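You operate a simulated robot arm through the tools that you are given. There is no shell and no other tool. Be economical: measure what you need, move in short steps, check, and stop when the job is done.

Carry out the task below with a simulated robot arm. There is one attempt and no reset: what you move stays moved.

Task
Shut the window stand drawer.

Only the result counts: the job must be done as asked and must still hold three seconds after the hand-in. Knocking over, shifting, dropping, spilling or breaking anything else fails it.

Robot
A 6-joint arm with a two-finger parallel gripper, fixed in place. Base frame: the origin is at the foot of the arm, x ahead of it, y to its left, z up. Units: m, degrees, N and s.
With the tool pointing down near the work surface it reaches from about 0.2 to 0.66 m from the base axis. Its first joint turns from -66.0 to 66.0 degrees. Payload 2.9 kg.
Tool frame: the origin (TCP) lies between the finger pads and is the grasp point; the fingertips stand 0.03 m ahead of it; z points along the fingers, y is the line along which they close. Largest opening 0.11 m; finger width 0.02, thickness 0.01; the body of the gripper, 0.048 by 0.112 m, starts 0.055 m behind the TCP.
Orientation is that of the tool frame in the base frame, as a unit quaternion [w, x, y, z]. With the fingers straight down and closing along the base's y, the tool's x points along the base's -x, its y along +y and its z along -z.

Tools
- The arm moves only by the tool drive_tool. Its argument "targets" is a list of rows, each an object (a shift or turn left out is 0, a gripper value left out holds the last) with "dp": the shift along the base's x, y, z in mm, a list of three; "dr": the turn, a rotation vector about the base's x, y, z in degrees, a list of three; "grip": the finger opening in mm, from 0 to 110. In form: [{"dp": [tx, ty, tz], "dr": [wx, wy, wz], "grip": grip}, ...]. A call has 1 to 8 rows; each row is the pose to reach, as a shift and turn from the pose commanded when the call began. Each row takes 0.2 s and may step no farther than 0.05 m and 8.6 degrees from the row before; otherwise, or with a gripper value out of range, the whole call is refused. Where a pose cannot be reached the arm comes as near as it can. A force on the tool above 40 N (or 10 N above the force at the start of the call, whichever is more), or a blocked arm, ends the call early, and 0.2 s more pass. The fingers move at their own pace (about 0.108 m/s each) and stop on an object; they squeeze with about 37 N. The grip force told is the motor's: it shows also when the fingers shut on nothing. Time passes only in rows, and 0.2 s behind the last, so rows that repeat a pose let the fingers close. The reply holds the time, the measured pose of the TCP, the force on the tool along the base axes, the opening and the grip force, in the units named above and with some noise, and new pictures: "views" is both (left out), scene, wrist or none.
- Cameras (640 x 400 px; columns grow to the right, rows downward): "scene" is fixed at [0.0819, 0.4765, 1.3479]; the picture's right is [-0.34, -0.94, 0.00], its down [-0.83, 0.30, -0.48] and it looks along [0.45, -0.16, -0.88] (base axes); focal length 321 px, centre (320, 200). "wrist" rides on the gripper at [-0.036, 0, -0.057] in the tool frame; the picture's right is [0.00, -1.00, 0.00], its down [0.97, 0.00, -0.24] and it looks along [0.24, 0.00, 0.97] (tool axes); focal length 218 px, centre (320, 200).
- probe_pixels(camera, pixels): for up to 12 pixels [column, row] of the newest picture of that camera ("zoom" is the newest enlarged one), the place [x, y, z] in the base frame of the surface seen there, good to about 0.002 m. It takes no simulated time.
- close_up(camera, box): a new picture of the part [left, top, right, bottom] of that camera's present view, enlarged. It takes no simulated time.
- job_done(): hands the job in; it is judged then, once.

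Keep the steps short. Do not move on a guess: measure, check each grasp and each placing, and mend mistakes. In all there are 60 turns and 120 pictures (those below and enlarged ones count). Leave the gripper open and the arm clear of the work at the hand-in unless told otherwise, and finish with a single line.

The tools are called after ">>>" by a JSON object that holds its "method" and its "body". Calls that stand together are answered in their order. drive_tool: Moves the arm, as the interface text tells. Its arguments: {"type":"object","properties":{"targets":{"type":"array","items":{"type":"object","properties":{"dp":{"type":"array","items":{"type":"number"}},"dr":{"type":"array","items":{"type":"number"}},"grip":{"type":"number"}}}},"views":{"type":"string","enum":["both","scene","wrist","none"]}},"required":["targets"]} The other tools are called the same way: probe_pixels (camera, pixels) gives the place of the surface under pixels of a picture; close_up (camera, box) takes an enlarged picture of a part of a camera's view; job_done () hands the job in.

At the start:

```text
clock: 0.0
tool_pos: [0.2883, 0.3564, 0.8683]
tool_rot: [0.0, 0.0, 1.0, 0.0]
ft_force: [0.2, -0.2, 0.7]
grip_width: 0.1101
grasp_force: 0.2
```

scene: 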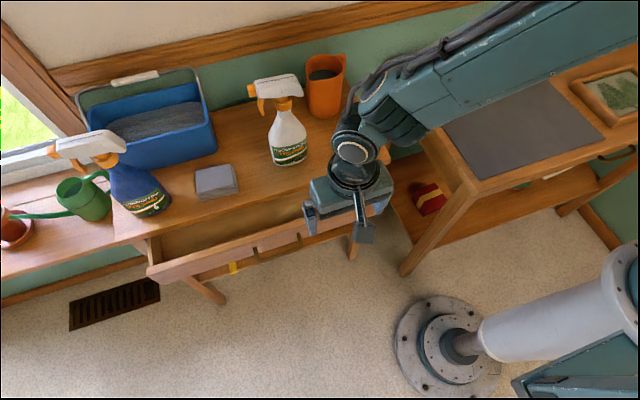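
wrist: 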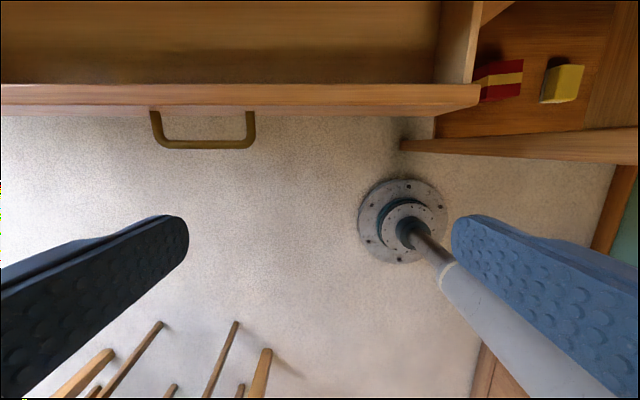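

I see the drawer pulled out toward the robot, with its handle in the wrist view at (203,130). I'll measure the drawer front, the stand's edge and the handle first.

>>> {"method": "close_up", "body": {"camera": "scene", "box": [120, 160, 400, 335]}}

>>> {"method": "probe_pixels", "body": {"camera": "scene", "pixels": [[152, 270], [152, 280], [220, 252], [222, 262], [234, 267], [300, 228], [285, 243], [160, 245], [230, 215], [290, 205], [200, 250], [210, 215]]}}

>>> {"method": "probe_pixels", "body": {"camera": "wrist", "pixels": [[203, 144], [155, 125], [250, 125], [203, 93], [203, 113], [470, 90], [470, 102], [10, 95], [455, 40], [200, 40], [430, 88], [320, 100]]}}

```text
2.29 times, centred on (260, 248) of scene
```

zoom: 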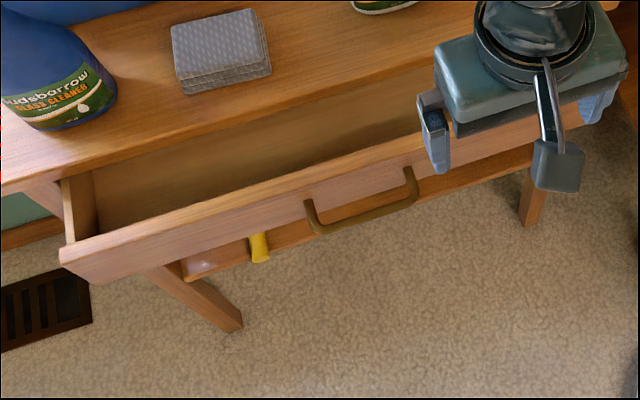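

```text
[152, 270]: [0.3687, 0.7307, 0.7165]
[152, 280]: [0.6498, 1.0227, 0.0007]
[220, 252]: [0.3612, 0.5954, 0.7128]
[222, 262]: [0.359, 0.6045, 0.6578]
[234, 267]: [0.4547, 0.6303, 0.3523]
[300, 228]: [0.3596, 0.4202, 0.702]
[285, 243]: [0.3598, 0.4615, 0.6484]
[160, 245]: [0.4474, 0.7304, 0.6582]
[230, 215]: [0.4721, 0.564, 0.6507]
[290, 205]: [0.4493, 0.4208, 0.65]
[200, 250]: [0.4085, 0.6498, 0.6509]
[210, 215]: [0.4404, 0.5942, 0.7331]
```

```text
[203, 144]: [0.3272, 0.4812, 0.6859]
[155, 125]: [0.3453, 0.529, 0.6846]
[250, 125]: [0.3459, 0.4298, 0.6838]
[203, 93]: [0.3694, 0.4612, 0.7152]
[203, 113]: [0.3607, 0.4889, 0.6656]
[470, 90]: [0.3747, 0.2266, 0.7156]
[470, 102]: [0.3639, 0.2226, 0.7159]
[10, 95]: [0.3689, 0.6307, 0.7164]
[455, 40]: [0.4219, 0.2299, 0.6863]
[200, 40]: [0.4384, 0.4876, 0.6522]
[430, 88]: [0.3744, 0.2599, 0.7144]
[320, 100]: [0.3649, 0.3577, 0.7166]
```

The drawer front is at x≈0.36 (y 0.22 to 0.73, z 0.65 to 0.717). The handle bar is at x≈0.327, z≈0.685, centred on y≈0.48. Next I'll measure the table edge and the items near it for clearance, and check that the drawer is empty. At the same time I'll close the fingers and move sideways in y to the handle centre, staying high.

>>> {"method": "probe_pixels", "body": {"camera": "scene", "pixels": [[215, 180], [215, 198], [215, 211], [216, 222], [180, 222], [150, 212], [150, 236], [250, 202], [138, 240], [290, 160], [270, 200], [236, 190]]}}

>>> {"method": "drive_tool", "body": {"targets": [{"dp": [-5, 40, 0], "grip": 0}, {"dp": [-10, 80, 0]}, {"dp": [-15, 124, 0]}, {"dp": [-15, 124, 0]}, {"dp": [-15, 124, 0]}]}}

```text
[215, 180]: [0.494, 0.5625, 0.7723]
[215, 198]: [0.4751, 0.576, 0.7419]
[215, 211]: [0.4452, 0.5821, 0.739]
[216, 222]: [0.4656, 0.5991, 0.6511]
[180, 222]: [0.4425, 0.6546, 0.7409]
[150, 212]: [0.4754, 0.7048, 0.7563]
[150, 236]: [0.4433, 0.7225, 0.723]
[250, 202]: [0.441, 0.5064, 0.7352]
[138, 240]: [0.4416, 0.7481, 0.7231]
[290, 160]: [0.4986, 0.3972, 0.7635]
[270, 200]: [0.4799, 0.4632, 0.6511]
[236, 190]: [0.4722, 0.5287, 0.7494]
```

```text
clock: 1.2
tool_pos: [0.2738, 0.4809, 0.8675]
tool_rot: [-0.001, 0.0, 1.0, 0.0]
ft_force: [0.1, 0.5, 0.5]
grip_width: 0.0003
grasp_force: 36.9
```

scene: 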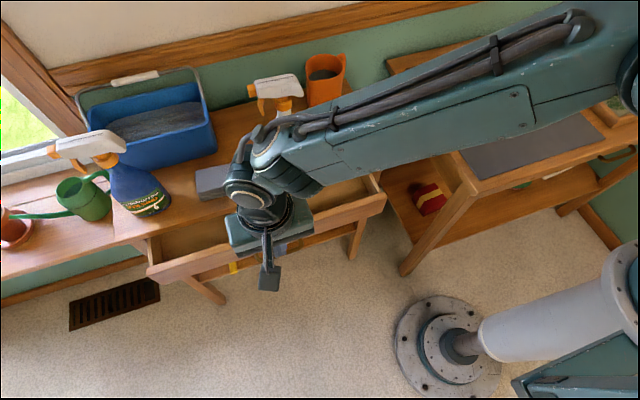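
wrist: 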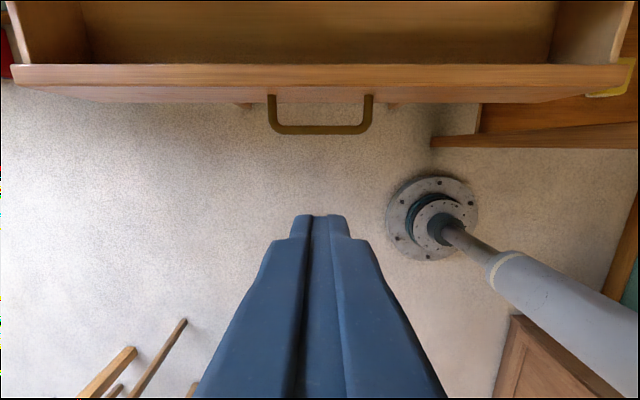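

The table's front edge is at x≈0.44 and its top at z≈0.738. The drawer is empty and the closed fingers are lined up with the handle (320,130). Next I'll go straight down in front of the handle to z≈0.70, which puts the tips at 0.67.

>>> {"method": "drive_tool", "body": {"targets": [{"dp": [0, 0, -42]}, {"dp": [0, 0, -84]}, {"dp": [0, 0, -126]}, {"dp": [0, 0, -167]}, {"dp": [0, 0, -167]}]}}

```text
clock: 2.4
tool_pos: [0.2722, 0.4804, 0.7006]
tool_rot: [0.0, -0.001, 1.0, 0.0]
ft_force: [-0.1, 0.1, 0.3]
grip_width: 0.0
grasp_force: 37.1
```

scene: 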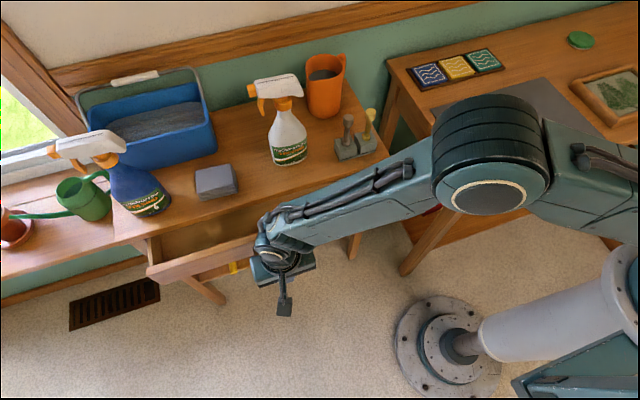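
wrist: 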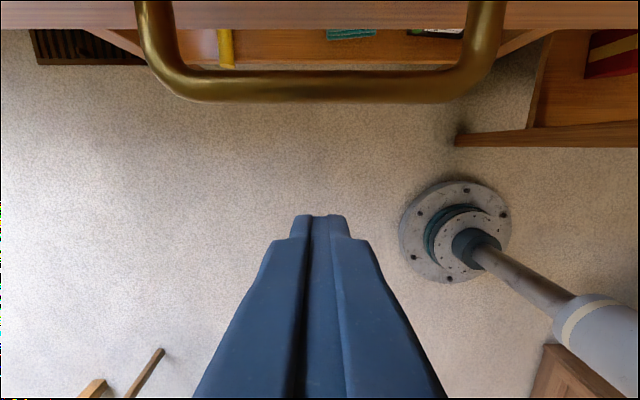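

The fingers are at handle height, in front of the bar with clear space, and the force is near zero. Now I'll push in +x slowly: about 43 mm to contact, then onward.

>>> {"method": "drive_tool", "body": {"targets": [{"dp": [15, 0, 0]}, {"dp": [30, 0, 0]}, {"dp": [40, 0, 0]}, {"dp": [47, 0, 0]}, {"dp": [54, 0, 0]}, {"dp": [61, 0, 0]}, {"dp": [68, 0, 0]}]}}

```text
clock: 4.0
tool_pos: [0.342, 0.481, 0.7014]
tool_rot: [0.0, 0.0, 1.0, 0.0]
ft_force: [0.3, 0.8, 0.4]
grip_width: 0.0002
grasp_force: 37.0
```

scene: 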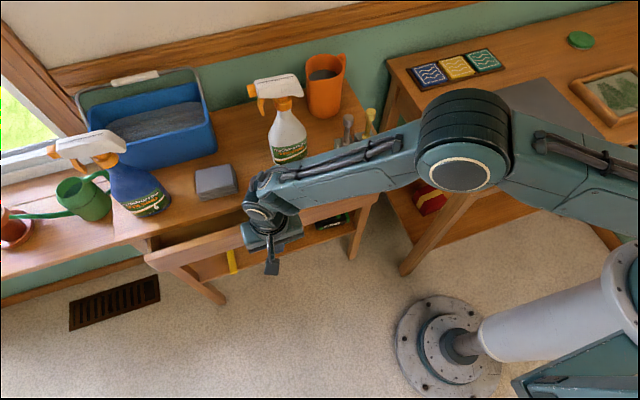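
wrist: 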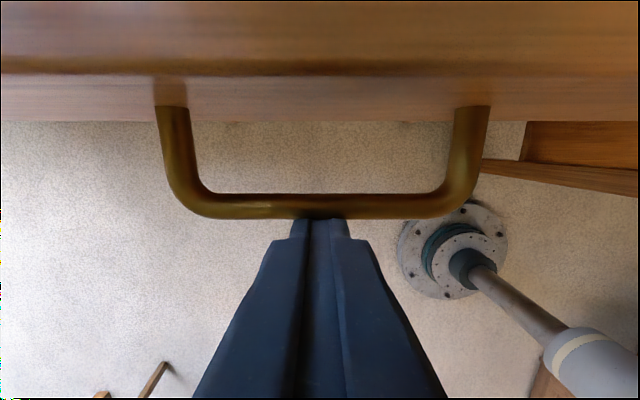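

The drawer moves easily. Before going on, I'll measure the drawer front, and the gap between the forearm near (310,165) and the white spray bottle.

>>> {"method": "probe_pixels", "body": {"camera": "scene", "pixels": [[200, 252], [165, 263], [300, 165], [320, 160], [280, 180], [260, 175], [288, 130], [285, 85], [305, 160], [360, 150], [345, 120], [370, 120]]}}

>>> {"method": "close_up", "body": {"camera": "scene", "box": [130, 120, 450, 320]}}

```text
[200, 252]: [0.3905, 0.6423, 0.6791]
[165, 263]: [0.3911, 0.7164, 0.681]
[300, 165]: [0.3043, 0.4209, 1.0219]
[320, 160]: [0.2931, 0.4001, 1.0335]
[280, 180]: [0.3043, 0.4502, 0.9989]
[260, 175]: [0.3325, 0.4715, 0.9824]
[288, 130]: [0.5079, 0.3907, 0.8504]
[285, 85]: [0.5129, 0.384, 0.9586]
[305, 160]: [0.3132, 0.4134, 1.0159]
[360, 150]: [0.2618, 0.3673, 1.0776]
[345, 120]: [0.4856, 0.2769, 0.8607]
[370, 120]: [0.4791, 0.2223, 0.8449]
```

```text
2.00 times, centred on (290, 220) of scene
```

zoom: 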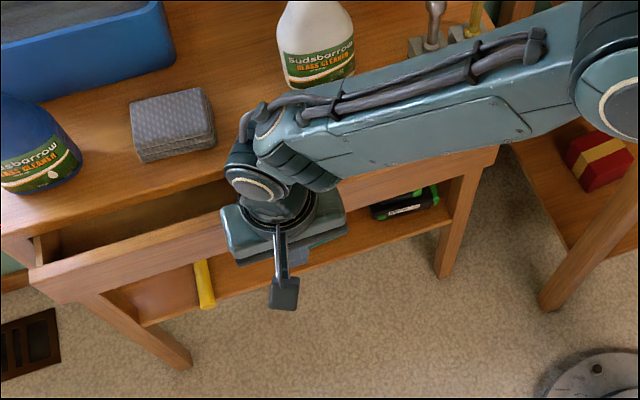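

The drawer front is at x≈0.391 and moved exactly with the tool. The arm is well clear of the bottle: about 0.2 m in x, and higher. I'll keep pushing in small steps.

>>> {"method": "drive_tool", "body": {"targets": [{"dp": [7, 0, 0]}, {"dp": [14, 0, 0]}, {"dp": [21, 0, 0]}, {"dp": [27, 0, 0]}, {"dp": [32, 0, 0]}, {"dp": [36, 0, 0]}, {"dp": [40, 0, 0]}]}}

```text
clock: 5.6
tool_pos: [0.3802, 0.479, 0.7018]
tool_rot: [0.0, 0.001, 1.0, 0.0]
ft_force: [0.5, -0.4, 0.4]
grip_width: 0.0001
grasp_force: 37.4
```

scene: 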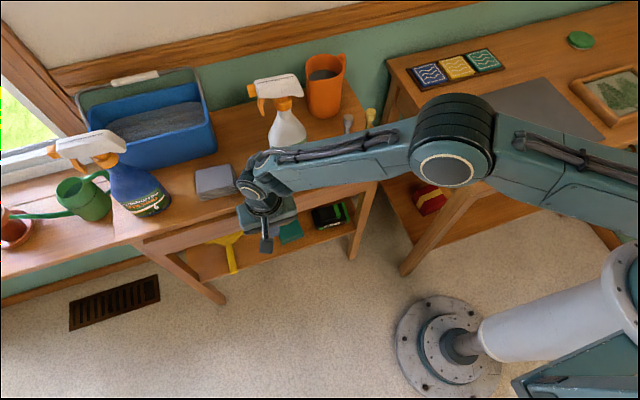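
wrist: 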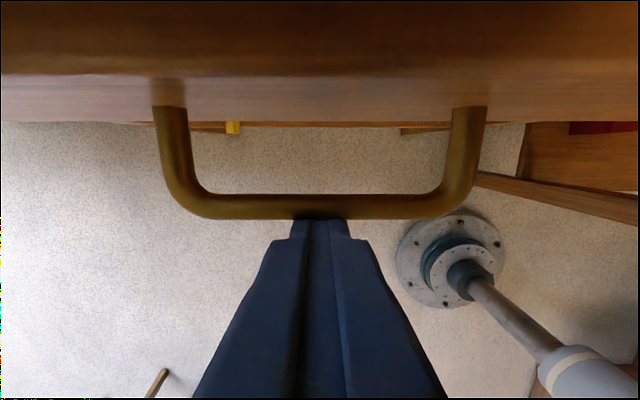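

The front should be at x≈0.431 with no resistance yet. I'll go on in 3 mm steps and watch for the force to rise at the end stop.

>>> {"method": "drive_tool", "body": {"targets": [{"dp": [3, 0, 0]}, {"dp": [6, 0, 0]}, {"dp": [9, 0, 0]}, {"dp": [12, 0, 0]}, {"dp": [14, 0, 0]}, {"dp": [14, 0, 0]}]}}

>>> {"method": "close_up", "body": {"camera": "scene", "box": [120, 140, 400, 315]}}

>>> {"method": "probe_pixels", "body": {"camera": "scene", "pixels": [[165, 245], [165, 250], [200, 240], [200, 233], [350, 192], [330, 197], [200, 224], [165, 232]]}}

```text
clock: 7.0
tool_pos: [0.3956, 0.4801, 0.6999]
tool_rot: [0.0, 0.001, 1.0, 0.0]
ft_force: [0.7, 0.4, -0.1]
grip_width: 0.0
grasp_force: 37.0
```

scene: 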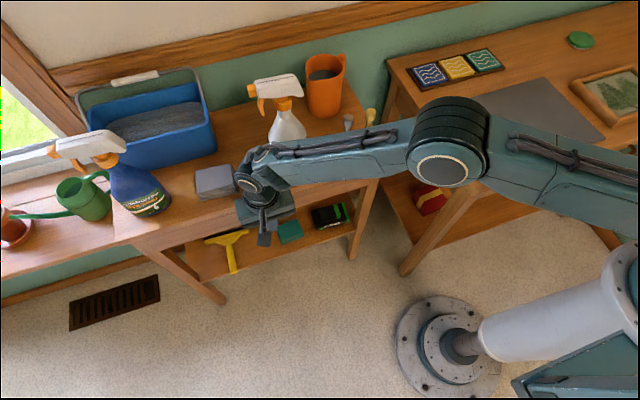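
wrist: 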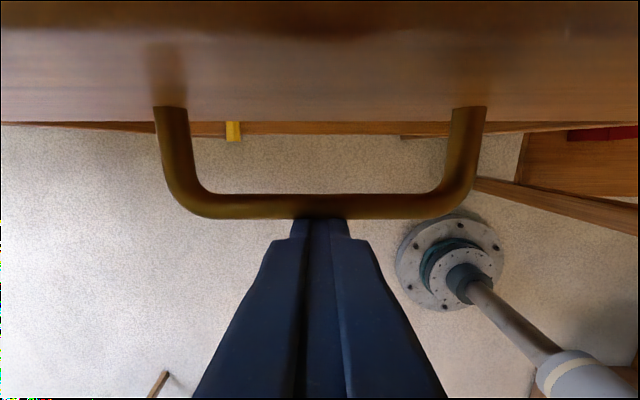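

```text
2.29 times, centred on (260, 228) of scene
```

zoom: 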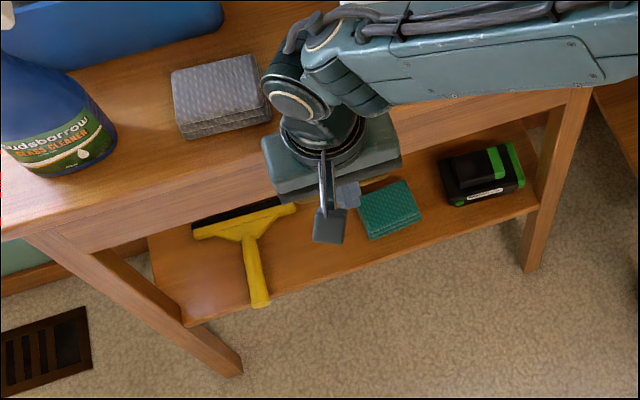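

```text
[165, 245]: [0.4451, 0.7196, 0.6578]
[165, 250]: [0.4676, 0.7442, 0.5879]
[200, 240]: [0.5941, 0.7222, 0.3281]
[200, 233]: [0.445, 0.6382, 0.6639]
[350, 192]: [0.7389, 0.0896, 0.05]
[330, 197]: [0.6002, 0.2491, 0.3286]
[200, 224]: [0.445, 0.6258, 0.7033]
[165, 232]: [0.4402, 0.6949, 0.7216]
```

The front is at x≈0.445, still with no end-stop force. The leg faces behind it are at about x≈0.467, so a few millimetres may be left. I'll continue in 2 mm steps; the sponge at x≥0.472 stays clear.

>>> {"method": "drive_tool", "body": {"targets": [{"dp": [2, 0, 0]}, {"dp": [4, 0, 0]}, {"dp": [6, 0, 0]}, {"dp": [8, 0, 0]}, {"dp": [10, 0, 0]}, {"dp": [10, 0, 0]}]}}

>>> {"method": "probe_pixels", "body": {"camera": "scene", "pixels": [[165, 243], [200, 232], [200, 224], [220, 222]]}}

```text
clock: 8.1
tool_pos: [0.398, 0.4802, 0.7003]
tool_rot: [-0.006, -0.006, 1.0, -0.003]
ft_force: [-4.9, 1.6, 2.8]
grip_width: 0.0
grasp_force: 37.2
stopped in row 5: the force on the tool passed its limit (the readings are from after the stop); the commanded pose is now the measured one
```

scene: 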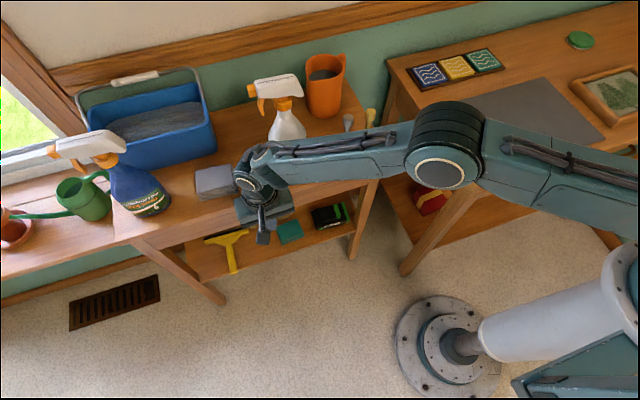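
wrist: 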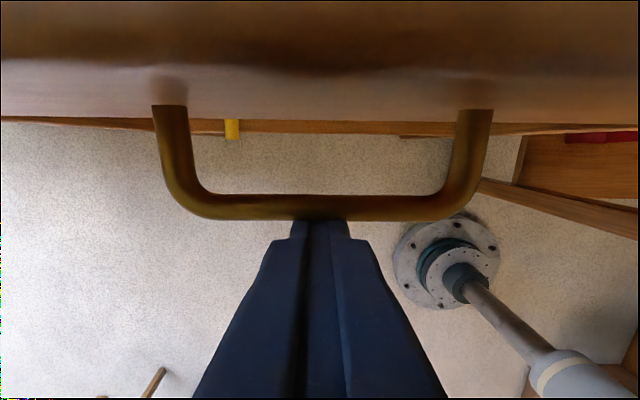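

```text
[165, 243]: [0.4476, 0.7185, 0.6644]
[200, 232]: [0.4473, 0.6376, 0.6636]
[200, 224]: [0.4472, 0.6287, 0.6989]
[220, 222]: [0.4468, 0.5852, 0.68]
```

The push stopped hard with the front at x≈0.4475, square along y (0.585 to 0.72). That fits a front panel about 20 mm thick seated on the frame. I'll back straight off, rise and inspect.

>>> {"method": "drive_tool", "body": {"targets": [{"dp": [-15, 0, 0]}, {"dp": [-50, 0, 0]}, {"dp": [-90, 0, 0]}, {"dp": [-120, 0, 0]}, {"dp": [-120, 0, 40]}, {"dp": [-120, -20, 85]}, {"dp": [-110, -60, 110]}, {"dp": [-110, -100, 130]}], "views": "both"}}

>>> {"method": "close_up", "body": {"camera": "scene", "box": [120, 140, 400, 315]}}

```text
clock: 9.9
tool_pos: [0.2899, 0.3817, 0.8312]
tool_rot: [-0.005, -0.006, 1.0, -0.004]
ft_force: [0.0, -0.5, 0.8]
grip_width: 0.0001
grasp_force: 36.1
```

scene: 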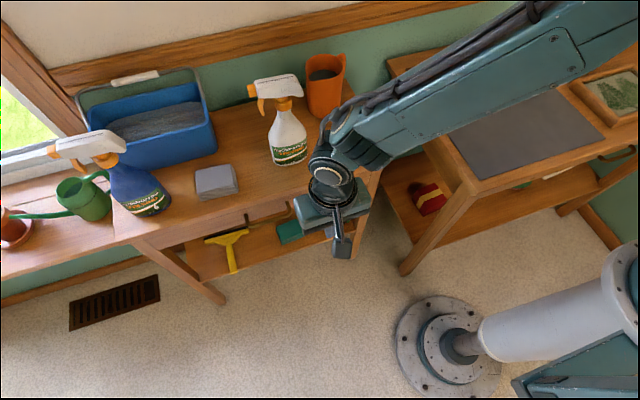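
wrist: 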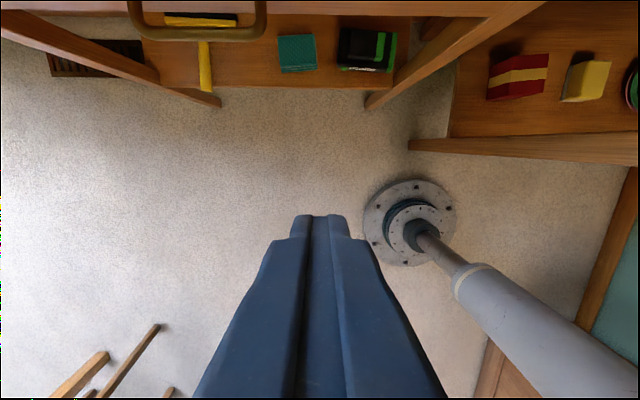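

```text
2.29 times, centred on (260, 228) of scene
```

zoom: 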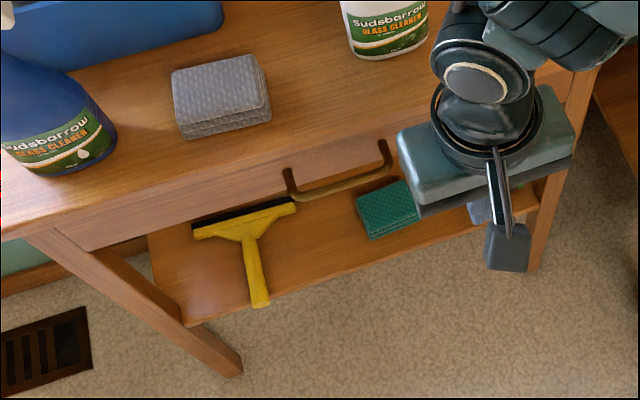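

The drawer looks flush under the top and the sponge and bottles haven't moved. Last, I'll open the gripper here in free space and measure the front again to see whether it sprang back.

>>> {"method": "drive_tool", "body": {"targets": [{"dp": [0, -20, 30], "grip": 110}, {"dp": [0, -20, 30]}, {"dp": [0, -20, 30]}, {"dp": [0, -20, 30]}], "views": "both"}}

>>> {"method": "probe_pixels", "body": {"camera": "scene", "pixels": [[165, 243], [200, 232], [200, 224], [220, 222], [270, 210], [215, 180], [165, 232]]}}

```text
clock: 10.9
tool_pos: [0.2901, 0.3612, 0.8607]
tool_rot: [-0.005, -0.005, 1.0, -0.003]
ft_force: [-0.1, -0.3, -0.4]
grip_width: 0.1102
grasp_force: 0.0
```

scene: 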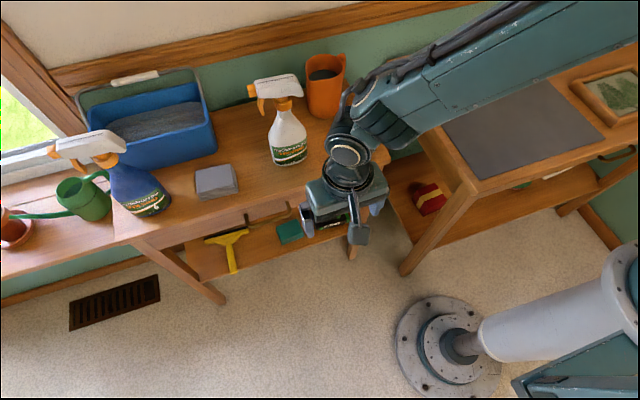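
wrist: 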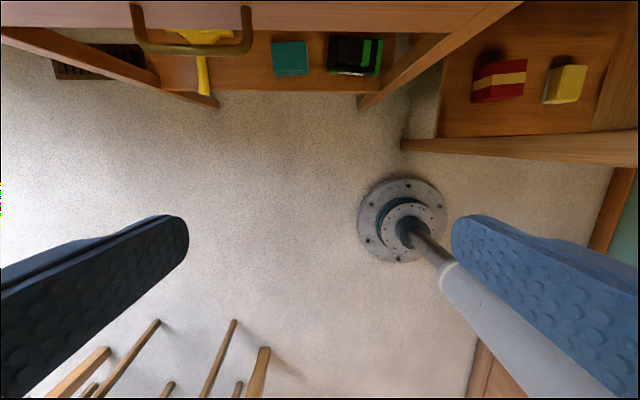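

```text
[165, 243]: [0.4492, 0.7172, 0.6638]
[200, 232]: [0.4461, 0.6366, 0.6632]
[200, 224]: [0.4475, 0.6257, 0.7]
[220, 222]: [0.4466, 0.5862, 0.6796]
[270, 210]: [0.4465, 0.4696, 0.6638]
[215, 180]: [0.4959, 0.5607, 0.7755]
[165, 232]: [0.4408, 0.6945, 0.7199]
```

The front is still at x≈0.447, so it didn't spring back. Nothing else has moved, the gripper is open and the arm is clear, so I'm handing in.

>>> {"method": "job_done", "body": {}}

```text
The job is handed in.
```

The window stand drawer is shut against its stop, nothing else was moved, and the arm is clear with the gripper open.
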